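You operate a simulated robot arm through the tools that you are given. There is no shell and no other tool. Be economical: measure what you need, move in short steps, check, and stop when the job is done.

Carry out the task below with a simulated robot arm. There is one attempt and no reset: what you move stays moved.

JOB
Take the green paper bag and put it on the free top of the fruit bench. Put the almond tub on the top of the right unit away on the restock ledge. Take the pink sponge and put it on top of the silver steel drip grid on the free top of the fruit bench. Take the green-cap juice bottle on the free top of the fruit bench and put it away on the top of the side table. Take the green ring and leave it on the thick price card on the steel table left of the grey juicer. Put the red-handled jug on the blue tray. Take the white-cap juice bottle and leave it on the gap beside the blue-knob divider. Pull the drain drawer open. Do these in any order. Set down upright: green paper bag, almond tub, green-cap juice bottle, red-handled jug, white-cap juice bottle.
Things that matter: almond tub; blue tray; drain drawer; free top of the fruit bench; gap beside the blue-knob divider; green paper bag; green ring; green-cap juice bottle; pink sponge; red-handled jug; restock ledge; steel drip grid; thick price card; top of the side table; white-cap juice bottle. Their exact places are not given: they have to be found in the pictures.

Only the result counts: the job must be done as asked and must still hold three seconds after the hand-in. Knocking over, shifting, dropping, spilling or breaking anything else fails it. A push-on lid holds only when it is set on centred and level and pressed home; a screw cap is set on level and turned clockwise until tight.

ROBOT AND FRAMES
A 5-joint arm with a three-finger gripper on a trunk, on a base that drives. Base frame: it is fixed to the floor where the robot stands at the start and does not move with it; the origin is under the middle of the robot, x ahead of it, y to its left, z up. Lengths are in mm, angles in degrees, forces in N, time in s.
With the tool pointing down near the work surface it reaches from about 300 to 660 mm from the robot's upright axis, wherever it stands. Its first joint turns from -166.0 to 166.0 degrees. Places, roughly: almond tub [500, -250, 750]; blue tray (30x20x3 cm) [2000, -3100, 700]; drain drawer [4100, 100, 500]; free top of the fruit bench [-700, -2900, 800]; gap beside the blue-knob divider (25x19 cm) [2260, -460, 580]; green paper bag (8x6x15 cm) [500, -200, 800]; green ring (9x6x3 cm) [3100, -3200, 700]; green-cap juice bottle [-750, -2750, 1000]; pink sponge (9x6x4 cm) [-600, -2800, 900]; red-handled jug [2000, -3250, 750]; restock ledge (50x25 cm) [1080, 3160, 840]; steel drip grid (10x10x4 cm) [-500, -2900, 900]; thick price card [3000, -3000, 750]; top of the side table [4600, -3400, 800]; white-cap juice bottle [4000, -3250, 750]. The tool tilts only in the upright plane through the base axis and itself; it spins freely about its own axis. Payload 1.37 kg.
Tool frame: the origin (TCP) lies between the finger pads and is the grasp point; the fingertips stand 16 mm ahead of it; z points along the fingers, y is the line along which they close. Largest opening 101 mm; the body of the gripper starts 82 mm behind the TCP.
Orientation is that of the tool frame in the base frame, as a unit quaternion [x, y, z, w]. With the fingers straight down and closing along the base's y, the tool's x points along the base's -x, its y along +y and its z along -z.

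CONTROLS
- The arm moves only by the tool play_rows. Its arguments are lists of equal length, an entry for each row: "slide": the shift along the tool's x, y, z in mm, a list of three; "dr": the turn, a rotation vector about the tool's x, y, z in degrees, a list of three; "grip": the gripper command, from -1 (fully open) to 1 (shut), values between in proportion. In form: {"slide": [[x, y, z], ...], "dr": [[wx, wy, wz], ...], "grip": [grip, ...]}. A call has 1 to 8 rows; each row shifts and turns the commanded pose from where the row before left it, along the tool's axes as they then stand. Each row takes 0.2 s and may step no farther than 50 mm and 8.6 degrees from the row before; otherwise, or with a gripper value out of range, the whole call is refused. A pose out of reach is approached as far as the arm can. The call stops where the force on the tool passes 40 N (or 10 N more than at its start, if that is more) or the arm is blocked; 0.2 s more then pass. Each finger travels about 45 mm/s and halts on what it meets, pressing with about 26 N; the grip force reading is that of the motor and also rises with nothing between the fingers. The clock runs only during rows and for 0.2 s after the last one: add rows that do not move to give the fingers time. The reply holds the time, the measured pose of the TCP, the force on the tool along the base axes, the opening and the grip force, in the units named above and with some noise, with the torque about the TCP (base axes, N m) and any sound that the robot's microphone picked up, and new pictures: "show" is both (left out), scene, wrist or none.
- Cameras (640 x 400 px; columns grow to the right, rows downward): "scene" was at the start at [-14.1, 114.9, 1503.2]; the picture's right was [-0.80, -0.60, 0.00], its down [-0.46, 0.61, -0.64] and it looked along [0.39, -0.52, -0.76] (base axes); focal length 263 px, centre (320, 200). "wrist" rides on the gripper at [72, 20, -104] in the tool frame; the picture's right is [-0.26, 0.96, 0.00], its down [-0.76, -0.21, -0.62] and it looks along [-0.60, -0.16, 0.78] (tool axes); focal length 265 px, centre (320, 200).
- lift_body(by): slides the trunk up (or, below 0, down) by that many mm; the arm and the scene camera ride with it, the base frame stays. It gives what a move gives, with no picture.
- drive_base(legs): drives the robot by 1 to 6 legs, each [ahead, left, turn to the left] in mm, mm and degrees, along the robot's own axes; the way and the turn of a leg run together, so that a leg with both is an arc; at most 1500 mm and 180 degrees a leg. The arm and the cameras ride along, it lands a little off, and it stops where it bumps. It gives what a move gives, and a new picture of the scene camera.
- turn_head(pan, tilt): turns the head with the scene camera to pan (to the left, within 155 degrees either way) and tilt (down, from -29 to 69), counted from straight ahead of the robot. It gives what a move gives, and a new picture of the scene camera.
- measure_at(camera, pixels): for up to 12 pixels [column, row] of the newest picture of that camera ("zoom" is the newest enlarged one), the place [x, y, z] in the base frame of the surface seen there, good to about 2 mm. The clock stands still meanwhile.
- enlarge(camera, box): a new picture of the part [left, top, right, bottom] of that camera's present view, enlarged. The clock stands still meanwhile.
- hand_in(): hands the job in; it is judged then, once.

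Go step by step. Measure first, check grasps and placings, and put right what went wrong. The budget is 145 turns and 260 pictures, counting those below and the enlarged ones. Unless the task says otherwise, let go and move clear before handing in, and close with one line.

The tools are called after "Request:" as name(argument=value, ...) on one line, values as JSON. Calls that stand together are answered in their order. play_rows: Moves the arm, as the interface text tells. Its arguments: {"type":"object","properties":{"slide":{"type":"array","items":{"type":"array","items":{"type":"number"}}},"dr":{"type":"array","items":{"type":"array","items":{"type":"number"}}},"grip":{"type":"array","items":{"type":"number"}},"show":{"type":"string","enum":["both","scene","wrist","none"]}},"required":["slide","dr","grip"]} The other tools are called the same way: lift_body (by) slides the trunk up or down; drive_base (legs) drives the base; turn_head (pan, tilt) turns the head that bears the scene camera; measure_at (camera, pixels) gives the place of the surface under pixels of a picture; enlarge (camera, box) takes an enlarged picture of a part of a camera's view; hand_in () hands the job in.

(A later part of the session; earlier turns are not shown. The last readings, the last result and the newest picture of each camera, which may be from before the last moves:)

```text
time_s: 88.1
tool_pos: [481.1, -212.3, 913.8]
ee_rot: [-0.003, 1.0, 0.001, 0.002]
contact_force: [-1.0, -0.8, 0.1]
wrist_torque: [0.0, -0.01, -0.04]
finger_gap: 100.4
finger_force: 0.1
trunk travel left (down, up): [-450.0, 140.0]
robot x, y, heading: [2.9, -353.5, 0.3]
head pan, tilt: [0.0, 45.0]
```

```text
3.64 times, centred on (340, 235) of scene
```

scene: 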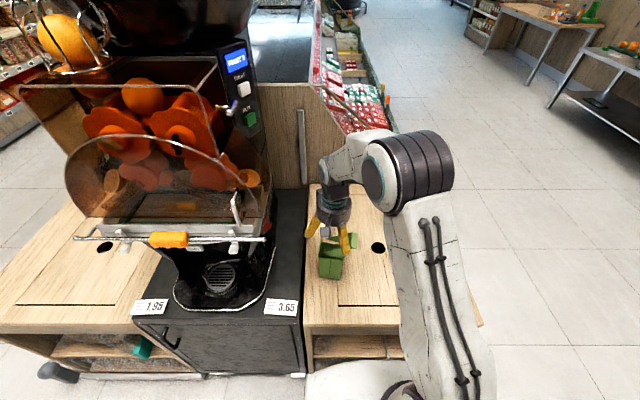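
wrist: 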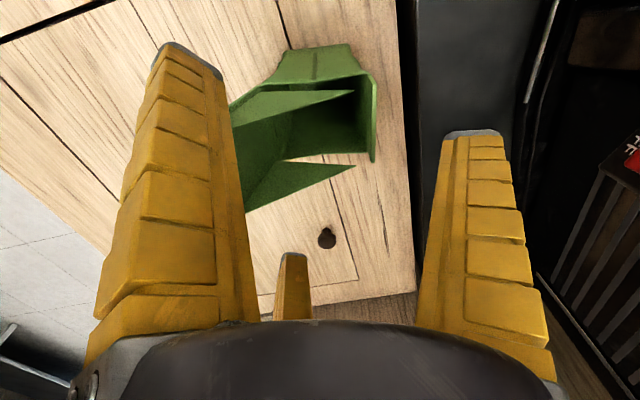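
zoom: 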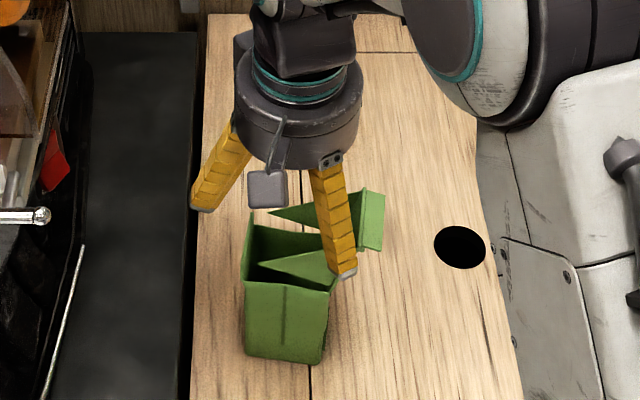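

Request:
play_rows(slide=[[0, 0, 26], [0, 0, 26], [0, 0, 27], [0, 0, 26]], dr=[[0, 0, 0], [0, 0, 0], [0, 0, 0], [0, 0, 0]], grip=[-1, -1, -1, -1])

Request:
enlarge(camera="scene", box=[280, 180, 400, 290])

```text
time_s: 89.1
tool_pos: [482.7, -215.4, 807.2]
ee_rot: [-0.002, 1.0, 0.0, 0.002]
contact_force: [-0.6, -0.3, -0.8]
wrist_torque: [-0.02, 0.0, 0.02]
finger_gap: 100.5
finger_force: 0.0
trunk travel left (down, up): [-450.0, 140.0]
robot x, y, heading: [0.9, -356.4, 0.3]
head pan, tilt: [0.0, 45.0]
```

scene: 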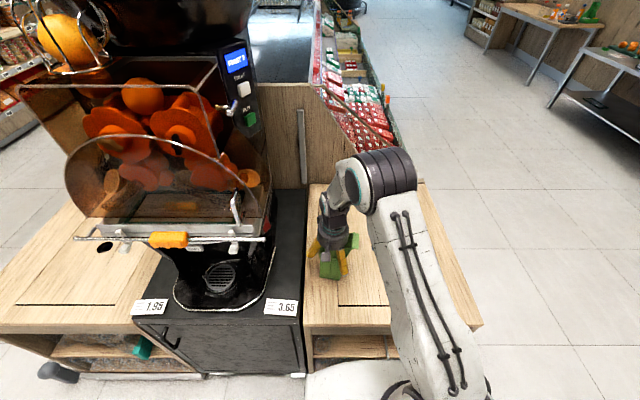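
wrist: 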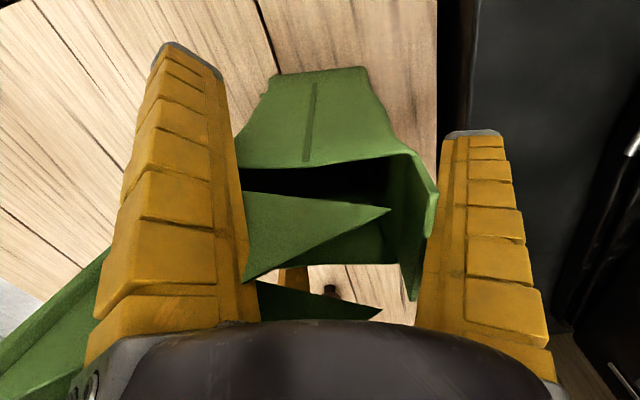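

```text
3.64 times, centred on (340, 235) of scene
```

zoom: 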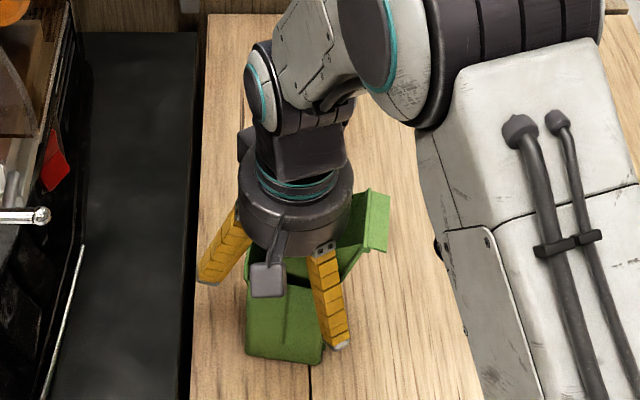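

No contact; fingers straddle the bag well. Close.

Request:
play_rows(slide=[[0, 0, 0], [0, 0, 0], [0, 0, 0], [0, 0, 0], [0, 0, 0]], dr=[[0, 0, 0], [0, 0, 0], [0, 0, 0], [0, 0, 0], [0, 0, 0]], grip=[0, 0.5, 1, 1, 1], show="wrist")

Request:
play_rows(slide=[[0, 0, -10], [0, 0, -20], [0, 0, -30], [0, 0, -45], [0, 0, -45], [0, 0, -45]], dr=[[0, 0, 0], [0, 0, 0], [0, 0, 0], [0, 0, 0], [0, 0, 0], [0, 0, 0]], grip=[1, 1, 1, 1, 1, 1])

```text
time_s: 90.3
tool_pos: [481.9, -214.9, 808.5]
ee_rot: [-0.002, 1.0, 0.001, 0.002]
contact_force: [-0.9, 0.4, -0.1]
wrist_torque: [-0.02, 0.02, -0.02]
finger_gap: 69.7
finger_force: 26.1
trunk travel left (down, up): [-450.0, 140.0]
robot x, y, heading: [0.7, -356.8, 0.2]
head pan, tilt: [0.0, 45.0]
```

wrist: 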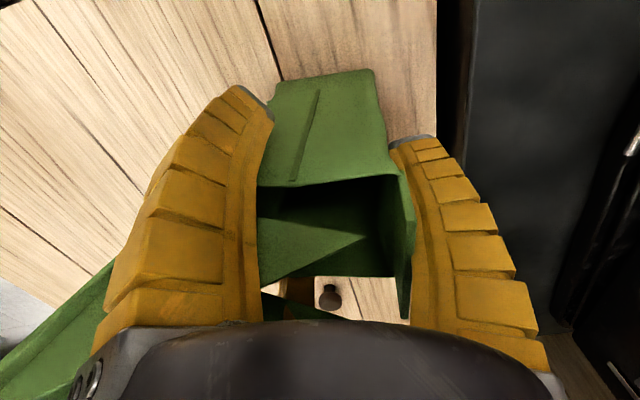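

```text
time_s: 91.7
tool_pos: [479.9, -213.8, 1004.6]
ee_rot: [-0.002, 1.0, 0.001, 0.002]
contact_force: [0.3, 0.0, 0.7]
wrist_torque: [0.01, -0.01, 0.0]
finger_gap: 69.4
finger_force: 26.6
trunk travel left (down, up): [-450.0, 140.0]
robot x, y, heading: [3.0, -354.8, 0.3]
head pan, tilt: [0.0, 45.0]
```

scene: 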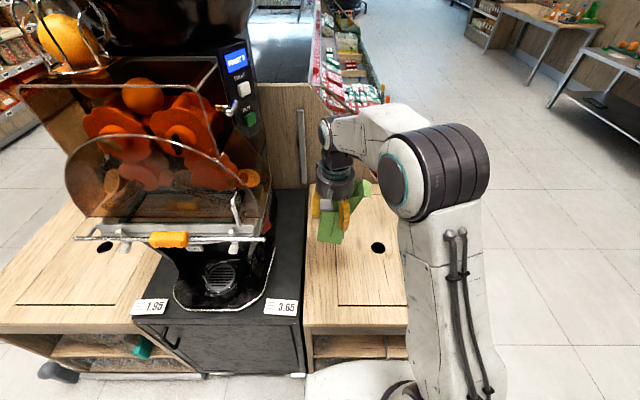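
wrist: 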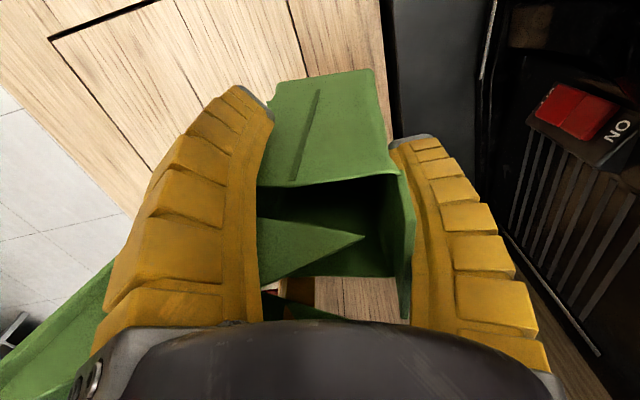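

Bag is held. Back off and head for the fruit bench.

Request:
drive_base(legs=[[-560, 0, 0], [0, 0, -90], [1000, 0, 0]])

Request:
turn_head(pan=0, tilt=25)

```text
time_s: 103.5
tool_pos: [-410.7, -1831.6, 1004.2]
ee_rot: [0.708, 0.706, 0.0, 0.002]
contact_force: [-0.5, -0.2, -0.4]
wrist_torque: [0.04, 0.0, 0.0]
finger_gap: 68.8
finger_force: 26.1
trunk travel left (down, up): [-450.0, 140.0]
robot x, y, heading: [-549.2, -1355.7, -90.4]
head pan, tilt: [0.0, 45.0]
```

scene: 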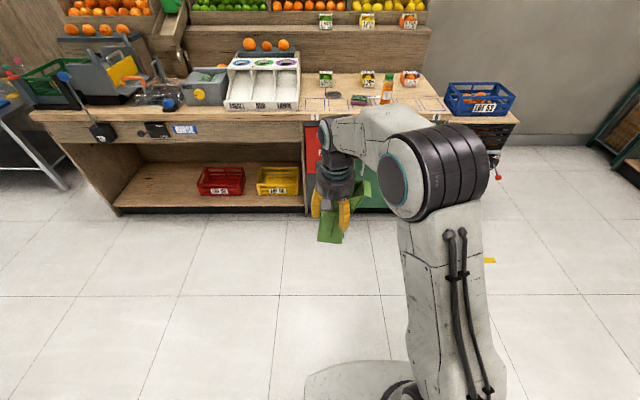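

```text
time_s: 104.3
tool_pos: [-410.0, -1831.5, 1003.5]
ee_rot: [0.708, 0.706, -0.001, 0.002]
contact_force: [0.3, -0.2, -0.3]
wrist_torque: [0.01, 0.0, 0.05]
finger_gap: 69.0
finger_force: 25.3
trunk travel left (down, up): [-450.0, 140.0]
robot x, y, heading: [-553.8, -1356.9, -90.4]
head pan, tilt: [0.0, 25.0]
```

scene: 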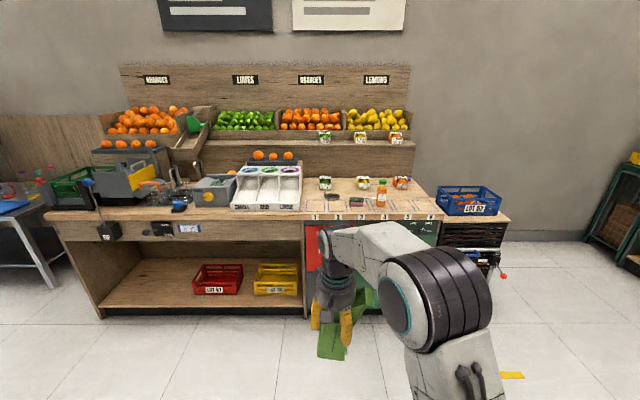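

Request:
enlarge(camera="scene", box=[295, 165, 455, 265])

Request:
measure_at(camera="zoom", pixels=[[135, 145], [245, 150], [185, 155], [345, 110], [355, 160], [420, 155], [500, 155], [100, 175], [300, 200], [545, 195], [415, 80], [390, 130]])

```text
4.00 times, centred on (375, 215) of scene
```

zoom: 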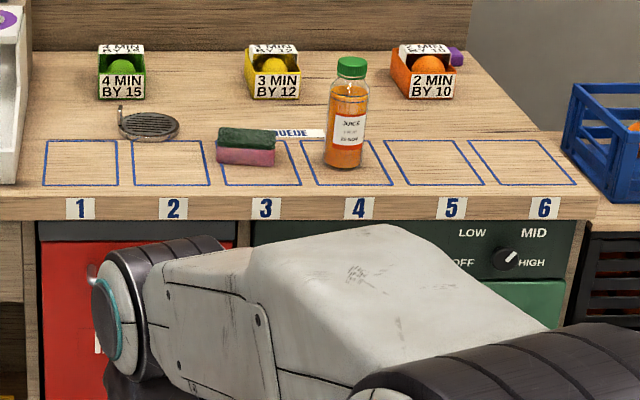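

```text
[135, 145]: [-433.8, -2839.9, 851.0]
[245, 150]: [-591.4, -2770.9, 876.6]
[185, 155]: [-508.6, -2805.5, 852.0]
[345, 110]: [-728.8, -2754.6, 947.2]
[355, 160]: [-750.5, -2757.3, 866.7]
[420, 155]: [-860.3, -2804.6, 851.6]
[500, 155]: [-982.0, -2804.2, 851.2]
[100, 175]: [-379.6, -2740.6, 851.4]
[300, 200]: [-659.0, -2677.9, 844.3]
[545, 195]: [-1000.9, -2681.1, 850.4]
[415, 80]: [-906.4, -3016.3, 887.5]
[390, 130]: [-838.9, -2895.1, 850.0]
```

Free top z≈851, front edge y≈−2680; bottle (−735,−2760), sponge (−591,−2775), drip grid (~−460,−2870). I'll put the bag around (−930,−2800).

Request:
play_rows(slide=[[0, -46, 0], [0, -46, 0], [0, -46, 0]], dr=[[0, 0, 0], [0, 0, 0], [0, 0, 0]], grip=[1, 1, 1], show="none")

Request:
drive_base(legs=[[0, -380, 0.4], [860, 0, 0]])

Request:
turn_head(pan=0, tilt=50)

```text
time_s: 105.1
tool_pos: [-548.7, -1833.8, 1002.4]
ee_rot: [0.708, 0.707, -0.001, 0.002]
contact_force: [0.0, -0.3, 0.0]
wrist_torque: [-0.02, -0.01, 0.0]
finger_gap: 68.5
finger_force: 26.6
trunk travel left (down, up): [-450.0, 140.0]
robot x, y, heading: [-550.7, -1354.4, -90.1]
head pan, tilt: [0.0, 25.0]
```

```text
time_s: 111.7
tool_pos: [-937.0, -2700.2, 1001.1]
ee_rot: [0.71, 0.704, -0.001, 0.002]
contact_force: [-0.4, 0.1, -1.0]
wrist_torque: [0.02, 0.02, -0.02]
finger_gap: 68.5
finger_force: 26.5
trunk travel left (down, up): [-450.0, 140.0]
robot x, y, heading: [-937.5, -2219.2, -90.6]
head pan, tilt: [0.0, 25.0]
```

scene: 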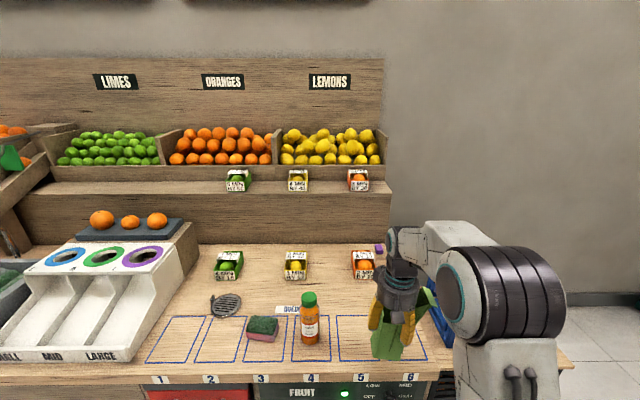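

```text
time_s: 112.6
tool_pos: [-937.7, -2698.6, 1000.9]
ee_rot: [0.71, 0.704, -0.001, 0.002]
contact_force: [-0.5, 0.7, 0.0]
wrist_torque: [-0.01, 0.0, 0.01]
finger_gap: 68.7
finger_force: 25.8
trunk travel left (down, up): [-450.0, 140.0]
robot x, y, heading: [-940.9, -2219.6, -90.2]
head pan, tilt: [0.0, 50.0]
```

scene: 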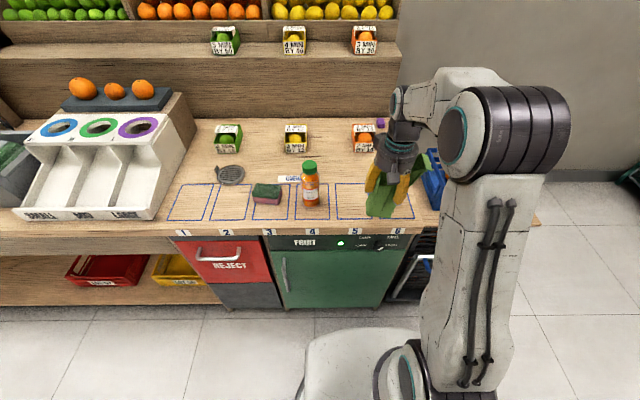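

Request:
measure_at(camera="scene", pixels=[[432, 180], [350, 195], [405, 212], [362, 145], [438, 225], [385, 210]])

Request:
play_rows(slide=[[-45, 0, 0], [-45, 0, 0], [0, 0, 30], [0, 0, 15], [0, 0, 4]], dr=[[0, 0, 0], [0, 0, 0], [0, 0, 0], [0, 0, 0], [0, 0, 0]], grip=[1, 1, 1, 1, 1])

```text
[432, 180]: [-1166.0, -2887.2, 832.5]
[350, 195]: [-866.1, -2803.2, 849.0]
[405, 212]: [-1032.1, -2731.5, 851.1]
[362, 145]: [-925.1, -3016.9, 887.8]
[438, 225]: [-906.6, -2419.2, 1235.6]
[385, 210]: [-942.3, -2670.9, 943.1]
```

```text
time_s: 113.8
tool_pos: [-936.4, -2790.8, 953.1]
ee_rot: [0.71, 0.704, -0.002, 0.001]
contact_force: [0.0, 0.3, -0.3]
wrist_torque: [-0.02, 0.0, 0.0]
finger_gap: 68.3
finger_force: 25.5
trunk travel left (down, up): [-450.0, 140.0]
robot x, y, heading: [-939.3, -2220.8, -90.6]
head pan, tilt: [0.0, 50.0]
```

scene: 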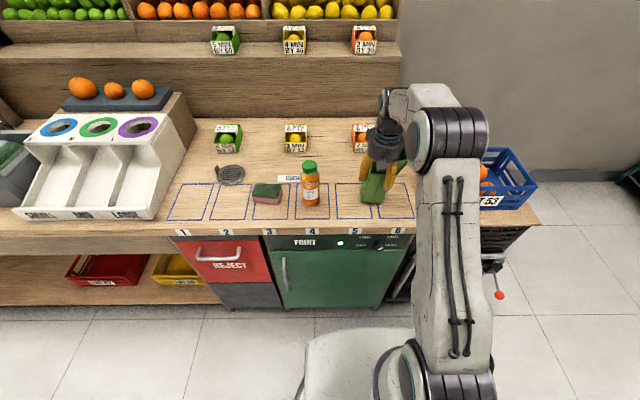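
wrist: 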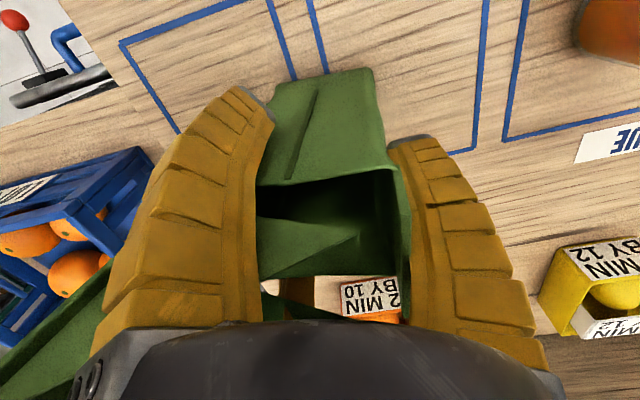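

Request:
play_rows(slide=[[0, 0, 3], [0, 0, 2], [0, 0, 1.5], [0, 0, 0]], dr=[[0, 0, 0], [0, 0, 0], [0, 0, 0], [0, 0, 0]], grip=[1, 1, 1, 1], show="none")

```text
time_s: 114.8
tool_pos: [-937.3, -2790.4, 947.0]
ee_rot: [0.711, 0.704, -0.002, 0.002]
contact_force: [1.0, -0.4, 4.2]
wrist_torque: [-0.08, 0.14, -0.02]
finger_gap: 68.7
finger_force: 25.9
trunk travel left (down, up): [-450.0, 140.0]
robot x, y, heading: [-931.2, -2221.0, -90.6]
head pan, tilt: [0.0, 50.0]
```

Contact of 4 N: it's touching. Release.

Request:
play_rows(slide=[[0, 0, 0.5], [0, 0, 0], [0, 0, 0], [0, 0, 0], [0, 0, 0]], dr=[[0, 0, 0], [0, 0, 0], [0, 0, 0], [0, 0, 0], [0, 0, 0]], grip=[0.6, 0, -1, -1, -1], show="wrist")

Request:
play_rows(slide=[[0, 0, -10], [0, 0, -30], [0, 0, -45], [0, 0, -45], [0, 0, -30]], dr=[[0, 0, 0], [0, 0, 0], [0, 0, 0], [0, 0, 0], [0, 0, 0]], grip=[-1, -1, -1, -1, -1])

```text
time_s: 116.0
tool_pos: [-937.7, -2789.0, 946.6]
ee_rot: [0.71, 0.704, -0.002, 0.001]
contact_force: [-0.1, -0.8, 0.2]
wrist_torque: [-0.01, -0.03, -0.04]
finger_gap: 100.5
finger_force: 0.1
trunk travel left (down, up): [-450.0, 140.0]
robot x, y, heading: [-936.5, -2223.1, -90.7]
head pan, tilt: [0.0, 50.0]
```

wrist: 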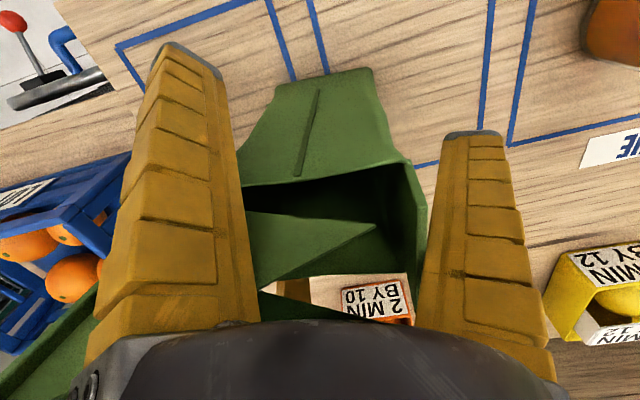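

```text
time_s: 117.2
tool_pos: [-936.5, -2789.0, 1107.3]
ee_rot: [0.71, 0.704, 0.0, 0.001]
contact_force: [0.1, 0.1, 0.2]
wrist_torque: [0.01, -0.01, -0.04]
finger_gap: 100.7
finger_force: 0.0
trunk travel left (down, up): [-450.0, 140.0]
robot x, y, heading: [-935.6, -2217.7, -90.6]
head pan, tilt: [0.0, 50.0]
```

scene: 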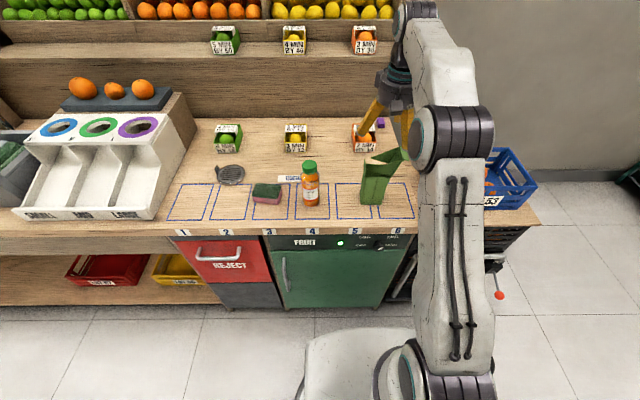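
wrist: 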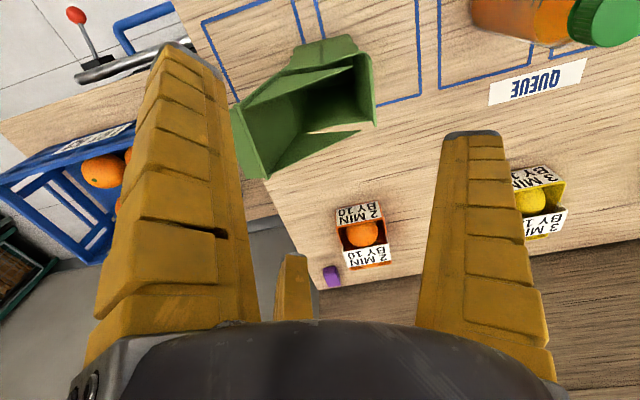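

Bag stands upright. Now measure the sponge and drip grid up close after shifting the base.

Request:
drive_base(legs=[[0, 400, 0.5], [80, 0, 0]])

Request:
turn_head(pan=0, tilt=55)

Request:
enlarge(camera="scene", box=[200, 120, 400, 260])

```text
time_s: 120.3
tool_pos: [-539.9, -2872.4, 1106.0]
ee_rot: [0.71, 0.704, -0.001, 0.001]
contact_force: [-0.2, 0.8, -1.0]
wrist_torque: [0.05, 0.02, -0.01]
finger_gap: 100.8
finger_force: 0.0
trunk travel left (down, up): [-450.0, 140.0]
robot x, y, heading: [-536.4, -2301.4, -90.4]
head pan, tilt: [0.0, 50.0]
```

scene: 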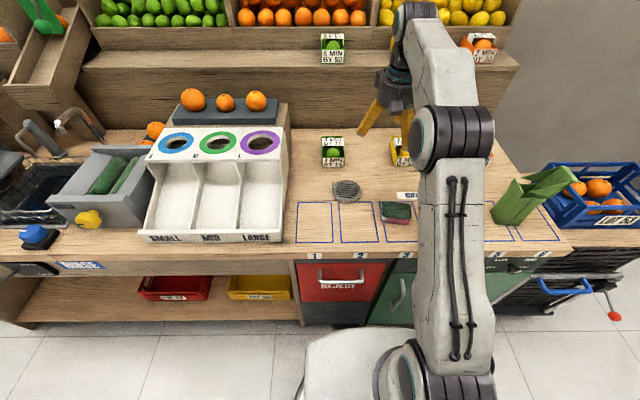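

```text
time_s: 121.0
tool_pos: [-540.4, -2871.3, 1106.4]
ee_rot: [0.71, 0.704, -0.002, 0.001]
contact_force: [0.1, -0.1, -0.1]
wrist_torque: [-0.02, 0.04, -0.02]
finger_gap: 100.8
finger_force: 0.1
trunk travel left (down, up): [-450.0, 140.0]
robot x, y, heading: [-539.3, -2300.2, -90.3]
head pan, tilt: [0.0, 55.0]
```

scene: 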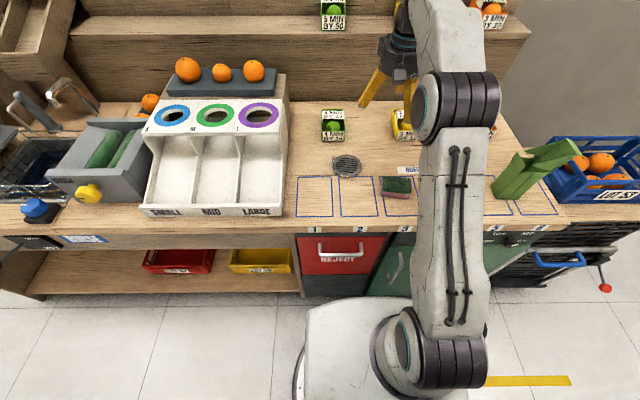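

```text
2.86 times, centred on (300, 190) of scene
```

zoom: 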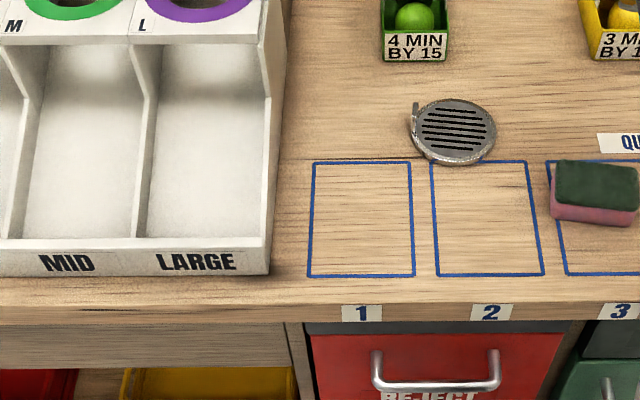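

Request:
measure_at(camera="zoom", pixels=[[415, 106], [414, 125], [455, 104], [455, 130], [495, 130], [452, 160], [555, 180], [570, 215], [632, 220], [637, 172], [560, 163], [600, 185]])

Request:
enlarge(camera="scene", box=[320, 140, 420, 210])

```text
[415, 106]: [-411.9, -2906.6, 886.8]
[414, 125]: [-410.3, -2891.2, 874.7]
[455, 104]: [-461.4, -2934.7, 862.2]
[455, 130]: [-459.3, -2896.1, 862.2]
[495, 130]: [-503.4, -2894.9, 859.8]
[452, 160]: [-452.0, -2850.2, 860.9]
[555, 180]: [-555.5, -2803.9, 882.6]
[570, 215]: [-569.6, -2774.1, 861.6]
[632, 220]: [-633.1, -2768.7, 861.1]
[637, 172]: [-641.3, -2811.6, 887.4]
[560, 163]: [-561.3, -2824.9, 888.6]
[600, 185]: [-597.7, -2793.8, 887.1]
```

```text
5.71 times, centred on (370, 175) of scene
```

zoom: 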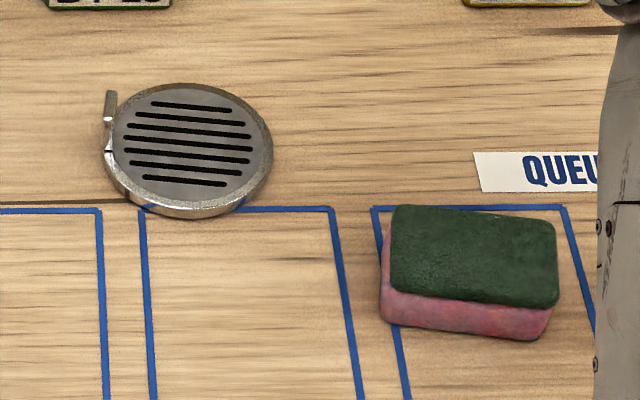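

Request:
measure_at(camera="zoom", pixels=[[404, 212], [550, 228], [395, 282], [550, 298], [475, 255], [384, 310], [535, 332], [112, 95], [112, 118], [265, 150], [125, 150], [190, 150]])

```text
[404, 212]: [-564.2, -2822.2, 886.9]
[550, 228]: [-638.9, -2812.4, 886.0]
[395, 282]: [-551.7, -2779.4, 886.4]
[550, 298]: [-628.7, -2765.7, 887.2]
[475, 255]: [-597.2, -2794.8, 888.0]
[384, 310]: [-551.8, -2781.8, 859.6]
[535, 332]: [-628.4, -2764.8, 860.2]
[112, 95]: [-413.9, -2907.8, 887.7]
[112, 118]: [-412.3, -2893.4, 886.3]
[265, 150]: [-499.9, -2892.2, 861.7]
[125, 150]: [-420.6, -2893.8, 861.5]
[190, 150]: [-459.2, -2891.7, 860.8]
```

Sponge centre (−596,−2795), long axis −9° from x, top 887; grid disc centre (−459,−2892), top 861, with a post at (−413,−2900). I'll grip with finger A at the sponge's +x end.

Request:
play_rows(slide=[[38, -23, 0], [37, -23, 0], [0, 0, 48], [0, 0, 48], [0, 0, 48]], dr=[[0, 0, 0], [0, 0, 0], [0, 0, 8.5], [0, 0, 0], [0, 0, 0]], grip=[-1, -1, -1, -1, -1])

```text
time_s: 122.2
tool_pos: [-582.3, -2795.0, 959.8]
ee_rot: [0.761, 0.649, -0.002, 0.001]
contact_force: [0.9, 0.7, 0.1]
wrist_torque: [0.0, 0.0, 0.0]
finger_gap: 100.5
finger_force: 0.0
trunk travel left (down, up): [-450.0, 140.0]
robot x, y, heading: [-538.2, -2300.1, -90.5]
head pan, tilt: [0.0, 55.0]
```

scene: 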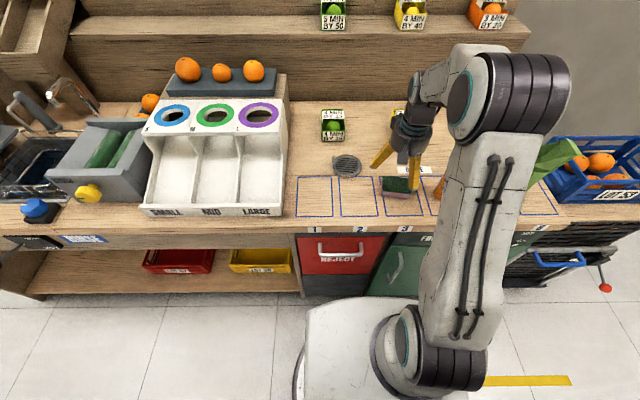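
wrist: 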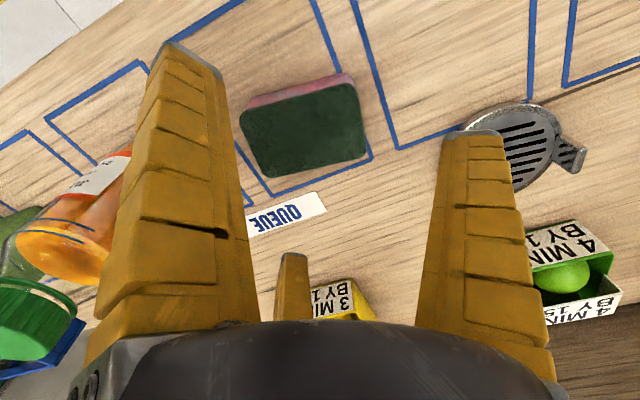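

Aligned. Descend to z≈872 and close.

Request:
play_rows(slide=[[0, -3, 40], [0, 0, 30], [0, 0, 17], [0, 0, 0], [0, 0, 0], [0, 0, 0], [0, 0, 0], [0, 0, 0]], dr=[[0, 0, 0], [0, 0, 0], [0, 0, 0], [0, 0, 0], [0, 0, 0], [0, 0, 0], [0, 0, 0], [0, 0, 0]], grip=[-1, -1, -1, 0, 0.5, 1, 1, 1], show="wrist")

```text
time_s: 124.0
tool_pos: [-589.1, -2796.2, 876.0]
ee_rot: [0.76, 0.65, -0.001, 0.001]
contact_force: [0.2, 1.0, 0.6]
wrist_torque: [0.03, 0.0, 0.03]
finger_gap: 64.6
finger_force: 26.6
trunk travel left (down, up): [-450.0, 140.0]
robot x, y, heading: [-539.2, -2303.3, -90.6]
head pan, tilt: [0.0, 55.0]
```

wrist: 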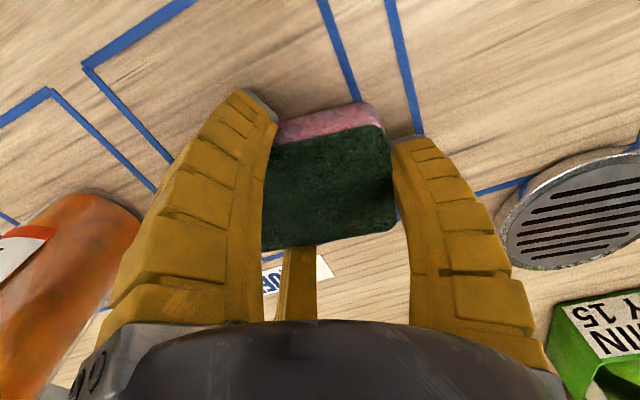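

Request:
measure_at(camera="scene", pixels=[[325, 140], [341, 140], [333, 130], [333, 112]])

Request:
play_rows(slide=[[0, 0, -30], [0, 0, -40], [0, 0, -20], [0, 0, 0], [0, 0, 0], [0, 0, 0], [0, 0, 0], [0, 0, 0]], dr=[[0, 0, 0], [0, 0, 0], [0, 0, 0], [0, 0, 8.5], [0, 0, 8.5], [0, 0, 8.5], [0, 0, 8.5], [0, 0, 8.5]], grip=[1, 1, 1, 1, 1, 1, 1, 1], show="wrist")

```text
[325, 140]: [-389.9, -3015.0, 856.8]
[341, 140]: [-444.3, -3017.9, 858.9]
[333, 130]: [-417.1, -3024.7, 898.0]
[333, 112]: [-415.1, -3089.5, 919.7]
```

```text
time_s: 125.8
tool_pos: [-588.7, -2796.3, 965.3]
ee_rot: [0.945, 0.328, -0.001, 0.001]
contact_force: [0.0, -0.4, -0.1]
wrist_torque: [0.01, 0.04, 0.03]
finger_gap: 63.9
finger_force: 25.9
trunk travel left (down, up): [-450.0, 140.0]
robot x, y, heading: [-537.9, -2299.2, -90.6]
head pan, tilt: [0.0, 55.0]
```

wrist: 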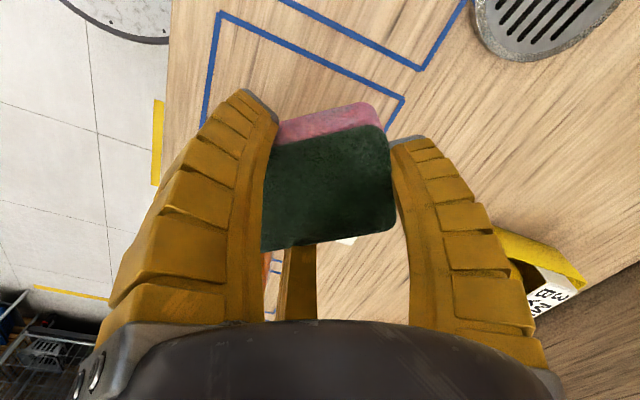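

Request:
play_rows(slide=[[0, 0, 0], [16.1, 39.2, 0], [16.1, 39.2, 0], [16.1, 39.2, 0], [16.1, 39.2, 0], [0, 0, 35], [0, 0, 25]], dr=[[0, 0, 8.3], [0, 0, 0], [0, 0, 0], [0, 0, 0], [0, 0, 0], [0, 0, 0], [0, 0, 0]], grip=[1, 1, 1, 1, 1, 1, 1])

Request:
enlarge(camera="scene", box=[290, 110, 410, 210])

```text
time_s: 127.4
tool_pos: [-454.6, -2900.5, 908.2]
ee_rot: [0.965, 0.261, 0.0, 0.005]
contact_force: [0.5, 0.4, 9.0]
wrist_torque: [-0.13, -0.42, 0.03]
finger_gap: 64.1
finger_force: 25.8
trunk travel left (down, up): [-450.0, 140.0]
robot x, y, heading: [-537.9, -2301.4, -90.9]
head pan, tilt: [0.0, 55.0]
```

scene: 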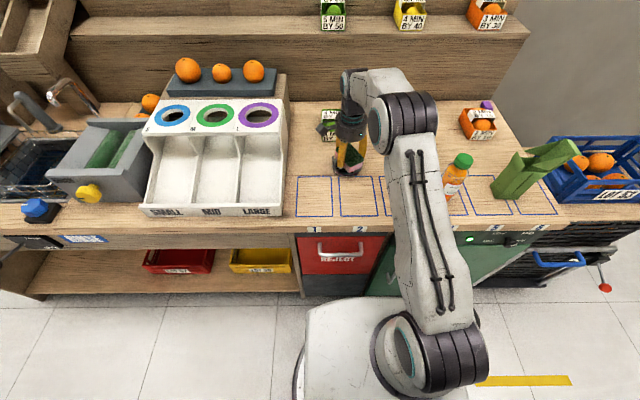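
wrist: 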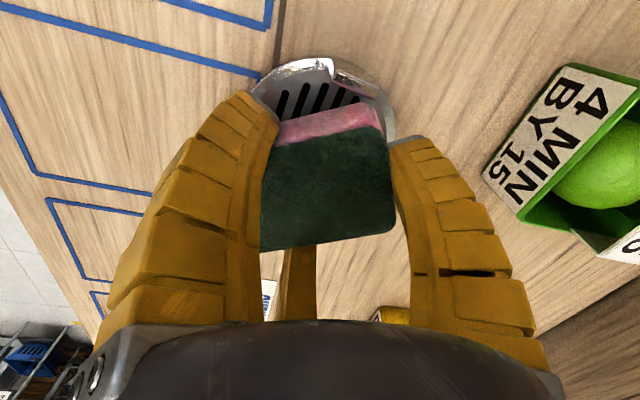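

```text
4.00 times, centred on (350, 160) of scene
```

zoom: 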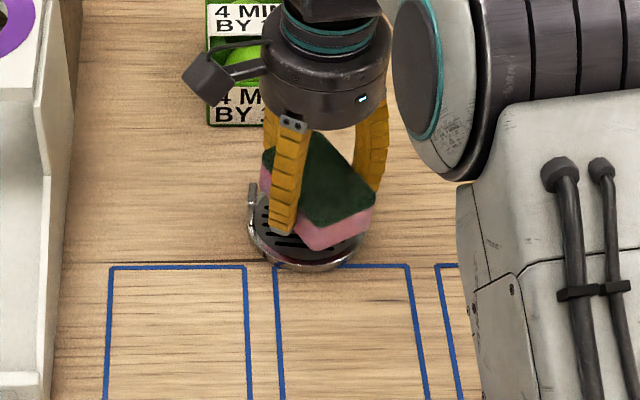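

A 9 N touch: the sponge's edge is catching the grid's post. Raise, shift 12 mm away from the post, and lower again.

Request:
play_rows(slide=[[0, 0, -20], [-13, -3, 0], [0, 0, 20], [0, 0, 8], [0, 0, 5]], dr=[[0, 0, 0], [0, 0, 0], [0, 0, 0], [0, 0, 0], [0, 0, 0]], grip=[1, 1, 1, 1, 1])

Request:
enlarge(camera="scene", box=[290, 110, 410, 210])

```text
time_s: 128.6
tool_pos: [-467.6, -2903.0, 892.7]
ee_rot: [0.965, 0.261, -0.001, 0.002]
contact_force: [0.2, 0.2, 0.0]
wrist_torque: [0.0, 0.0, -0.01]
finger_gap: 63.5
finger_force: 25.7
trunk travel left (down, up): [-450.0, 140.0]
robot x, y, heading: [-539.7, -2305.2, -90.4]
head pan, tilt: [0.0, 55.0]
```

scene: 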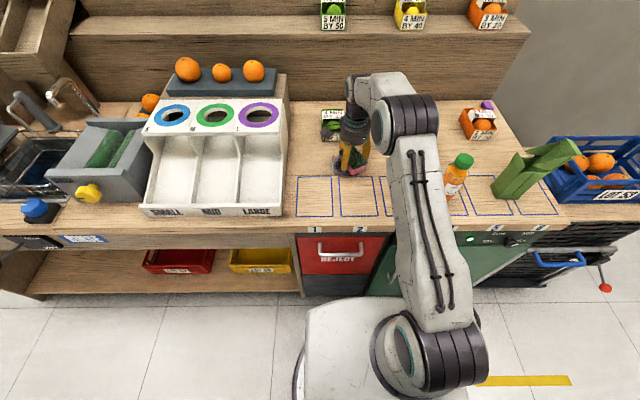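
wrist: 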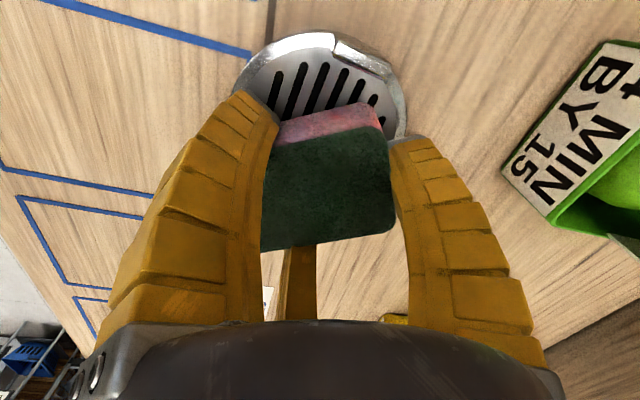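

```text
4.00 times, centred on (350, 160) of scene
```

zoom: 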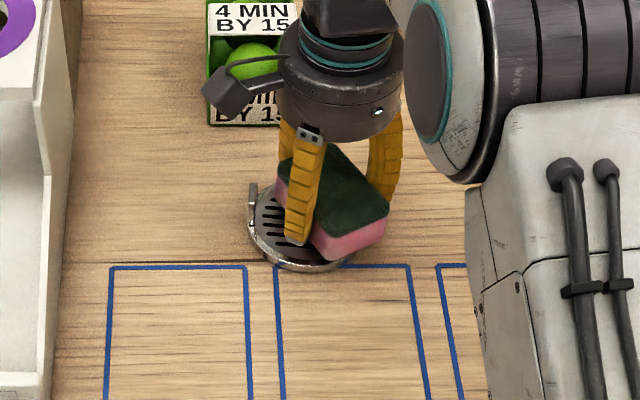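

Request:
play_rows(slide=[[0, 0, 4], [0, 0, 2], [0, 0, 1], [0, 0, 0]], dr=[[0, 0, 0], [0, 0, 0], [0, 0, 0], [0, 0, 0]], grip=[1, 1, 1, 1], show="none")

```text
time_s: 129.6
tool_pos: [-466.3, -2902.9, 886.2]
ee_rot: [0.965, 0.261, -0.001, 0.003]
contact_force: [0.4, 0.7, 0.1]
wrist_torque: [0.0, -0.04, 0.04]
finger_gap: 63.4
finger_force: 25.5
trunk travel left (down, up): [-450.0, 140.0]
robot x, y, heading: [-538.4, -2303.5, -90.5]
head pan, tilt: [0.0, 55.0]
```

Request:
play_rows(slide=[[0, 0, 1], [0, 0, 0.7], [0, 0, 0]], dr=[[0, 0, 0], [0, 0, 0], [0, 0, 0]], grip=[1, 1, 1], show="none")

```text
time_s: 130.4
tool_pos: [-466.6, -2903.3, 885.9]
ee_rot: [0.966, 0.26, -0.001, 0.002]
contact_force: [-0.1, -0.6, 4.0]
wrist_torque: [0.07, 0.12, 0.03]
finger_gap: 63.5
finger_force: 25.5
trunk travel left (down, up): [-450.0, 140.0]
robot x, y, heading: [-536.3, -2302.6, -90.4]
head pan, tilt: [0.0, 55.0]
```

Touching (4 N). Release and rise.

Request:
play_rows(slide=[[0, 0, 0], [0, 0, 0], [0, 0, 0], [0, 0, 0], [0, 0, -15], [0, 0, -40], [0, 0, -40], [0, 0, -40]], dr=[[0, 0, 0], [0, 0, 0], [0, 0, 0], [0, 0, 0], [0, 0, 0], [0, 0, 0], [0, 0, 0], [0, 0, 0]], grip=[0.5, 0, -1, -1, -1, -1, -1, -1])

Request:
enlarge(camera="scene", box=[290, 110, 490, 230])

```text
time_s: 132.2
tool_pos: [-466.1, -2902.6, 1018.7]
ee_rot: [0.965, 0.261, -0.001, 0.002]
contact_force: [-0.3, 0.3, 0.6]
wrist_torque: [0.03, 0.0, -0.05]
finger_gap: 100.6
finger_force: 0.1
trunk travel left (down, up): [-450.0, 140.0]
robot x, y, heading: [-539.1, -2301.8, -90.7]
head pan, tilt: [0.0, 55.0]
```

scene: 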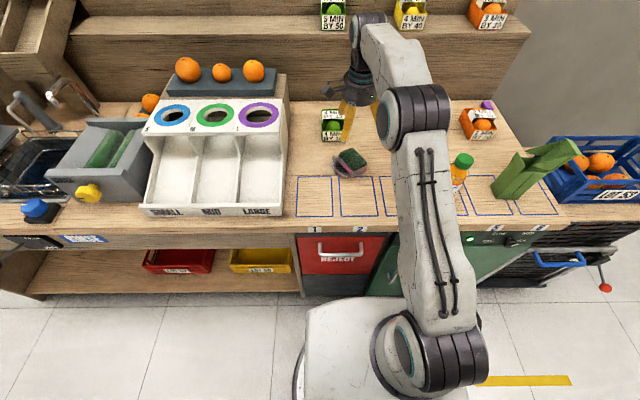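
wrist: 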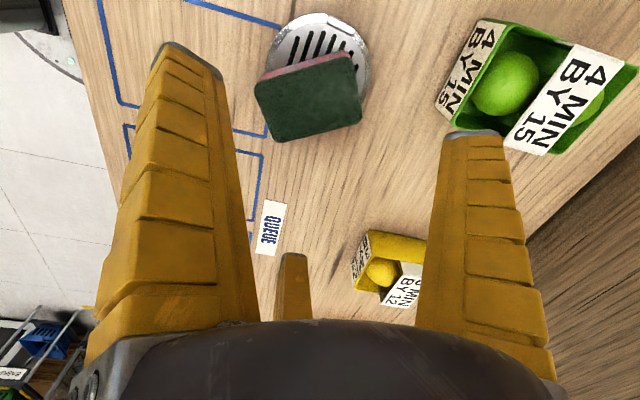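

```text
3.20 times, centred on (390, 170) of scene
```

zoom: 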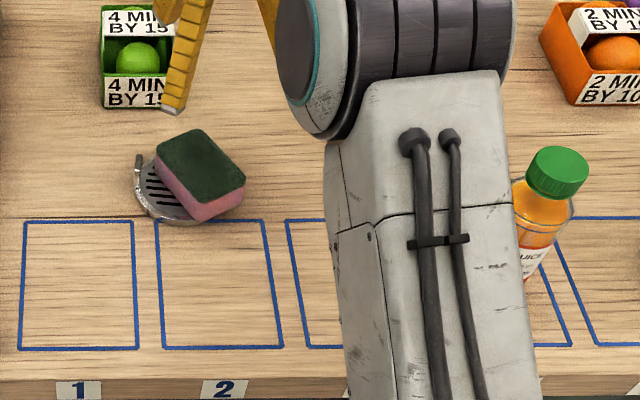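

Request:
measure_at(camera="zoom", pixels=[[165, 155], [205, 137], [238, 178], [195, 197], [200, 165], [150, 190], [535, 175], [560, 165], [555, 190], [530, 235], [540, 265]])

```text
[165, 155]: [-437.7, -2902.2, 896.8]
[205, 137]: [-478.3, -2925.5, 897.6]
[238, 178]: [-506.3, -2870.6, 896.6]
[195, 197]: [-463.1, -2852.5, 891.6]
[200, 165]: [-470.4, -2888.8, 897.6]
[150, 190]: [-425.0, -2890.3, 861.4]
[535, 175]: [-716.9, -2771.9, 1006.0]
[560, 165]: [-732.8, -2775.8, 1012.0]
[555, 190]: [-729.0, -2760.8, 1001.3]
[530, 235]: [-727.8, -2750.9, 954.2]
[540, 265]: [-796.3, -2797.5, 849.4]
```

Sponge is flat on the grid. Next the green-cap bottle, cap centre ≈(−732,−2768), top 1012. Rise and move over it.

Request:
play_rows(slide=[[0, 0, -45], [-23.5, -35.9, 0], [-23.5, -35.9, 0], [-23.5, -35.9, 0], [-23.5, -35.9, 0], [-23.5, -35.9, 0], [-23.5, -35.9, 0], [-23.5, -35.9, 0]], dr=[[0, 0, 0], [0, 0, 0], [0, 0, 0], [0, 0, 0], [0, 0, 0], [0, 0, 0], [0, 0, 0], [0, 0, 0]], grip=[-1, -1, -1, -1, -1, -1, -1, -1])

Request:
measure_at(camera="wrist", pixels=[[320, 120], [300, 100], [340, 100], [320, 90], [320, 150]])

```text
time_s: 134.0
tool_pos: [-736.0, -2766.2, 1064.9]
ee_rot: [0.965, 0.261, 0.0, 0.002]
contact_force: [-0.4, -0.4, -0.2]
wrist_torque: [-0.01, 0.01, 0.0]
finger_gap: 100.8
finger_force: 0.0
trunk travel left (down, up): [-450.0, 140.0]
robot x, y, heading: [-542.0, -2303.5, -90.3]
head pan, tilt: [0.0, 55.0]
```

scene: 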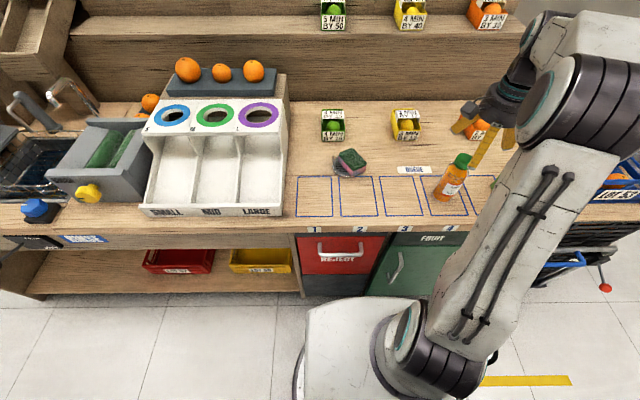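
wrist: 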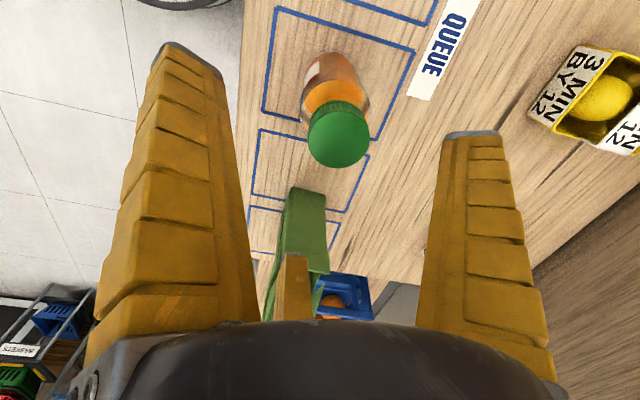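

```text
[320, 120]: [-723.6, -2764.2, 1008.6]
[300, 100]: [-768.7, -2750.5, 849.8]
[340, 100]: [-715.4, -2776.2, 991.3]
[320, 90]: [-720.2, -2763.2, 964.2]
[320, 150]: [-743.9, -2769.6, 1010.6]
```

Request:
measure_at(camera="wrist", pixels=[[338, 133], [310, 133], [367, 133], [338, 110], [338, 163], [328, 95]])

```text
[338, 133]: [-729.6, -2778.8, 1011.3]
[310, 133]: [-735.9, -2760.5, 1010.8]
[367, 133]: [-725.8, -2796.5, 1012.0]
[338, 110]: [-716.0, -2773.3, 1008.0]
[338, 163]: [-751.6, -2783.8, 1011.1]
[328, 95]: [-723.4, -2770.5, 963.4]
```

Request:
play_rows(slide=[[-2, 11.5, 25], [0, 0, 35], [0, 0, 35], [0, 0, 28], [0, 0, 0]], dr=[[0, 0, 0], [0, 0, 0], [0, 0, 0], [0, 0, 0], [0, 0, 0]], grip=[-1, -1, -1, -1, -1], show="wrist")

Request:
play_rows(slide=[[0, 0, 0], [0, 0, 0], [0, 0, 0], [0, 0, 0], [0, 0, 0], [0, 0, 0]], dr=[[0, 0, 0], [0, 0, 0], [0, 0, 0], [0, 0, 0], [0, 0, 0], [0, 0, 0]], grip=[-0.5, 0, 0.3, 0.6, 1, 1], show="both")

```text
time_s: 135.2
tool_pos: [-732.6, -2777.4, 939.3]
ee_rot: [0.965, 0.261, -0.002, 0.001]
contact_force: [0.1, -0.7, -0.2]
wrist_torque: [0.03, 0.0, 0.03]
finger_gap: 100.6
finger_force: 0.0
trunk travel left (down, up): [-450.0, 140.0]
robot x, y, heading: [-537.6, -2300.7, -90.5]
head pan, tilt: [0.0, 55.0]
```

wrist: 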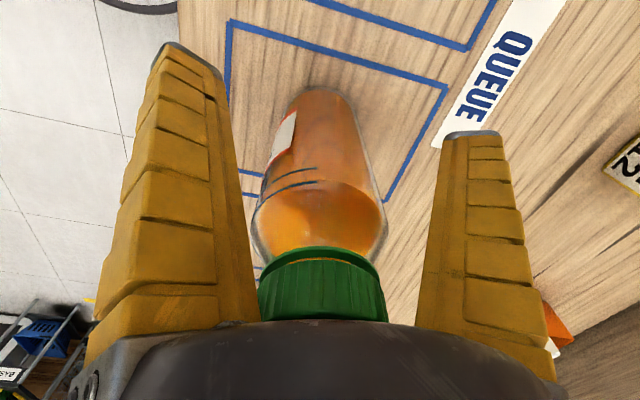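

```text
time_s: 136.6
tool_pos: [-731.4, -2777.7, 939.8]
ee_rot: [0.965, 0.261, -0.002, 0.002]
contact_force: [-0.7, -1.4, 4.5]
wrist_torque: [0.1, 0.05, 0.04]
finger_gap: 51.7
finger_force: 25.5
trunk travel left (down, up): [-450.0, 140.0]
robot x, y, heading: [-537.1, -2303.3, -90.6]
head pan, tilt: [0.0, 55.0]
```

scene: 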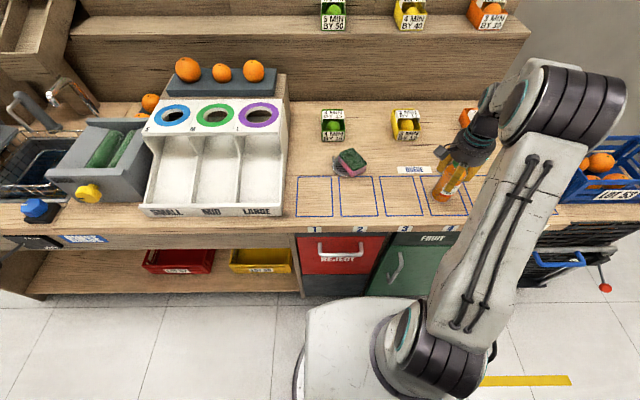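
wrist: 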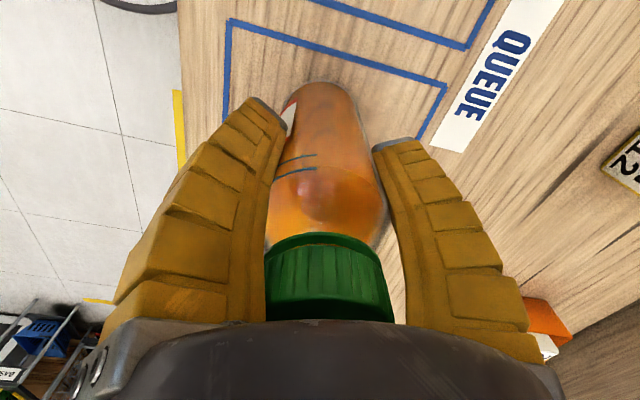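

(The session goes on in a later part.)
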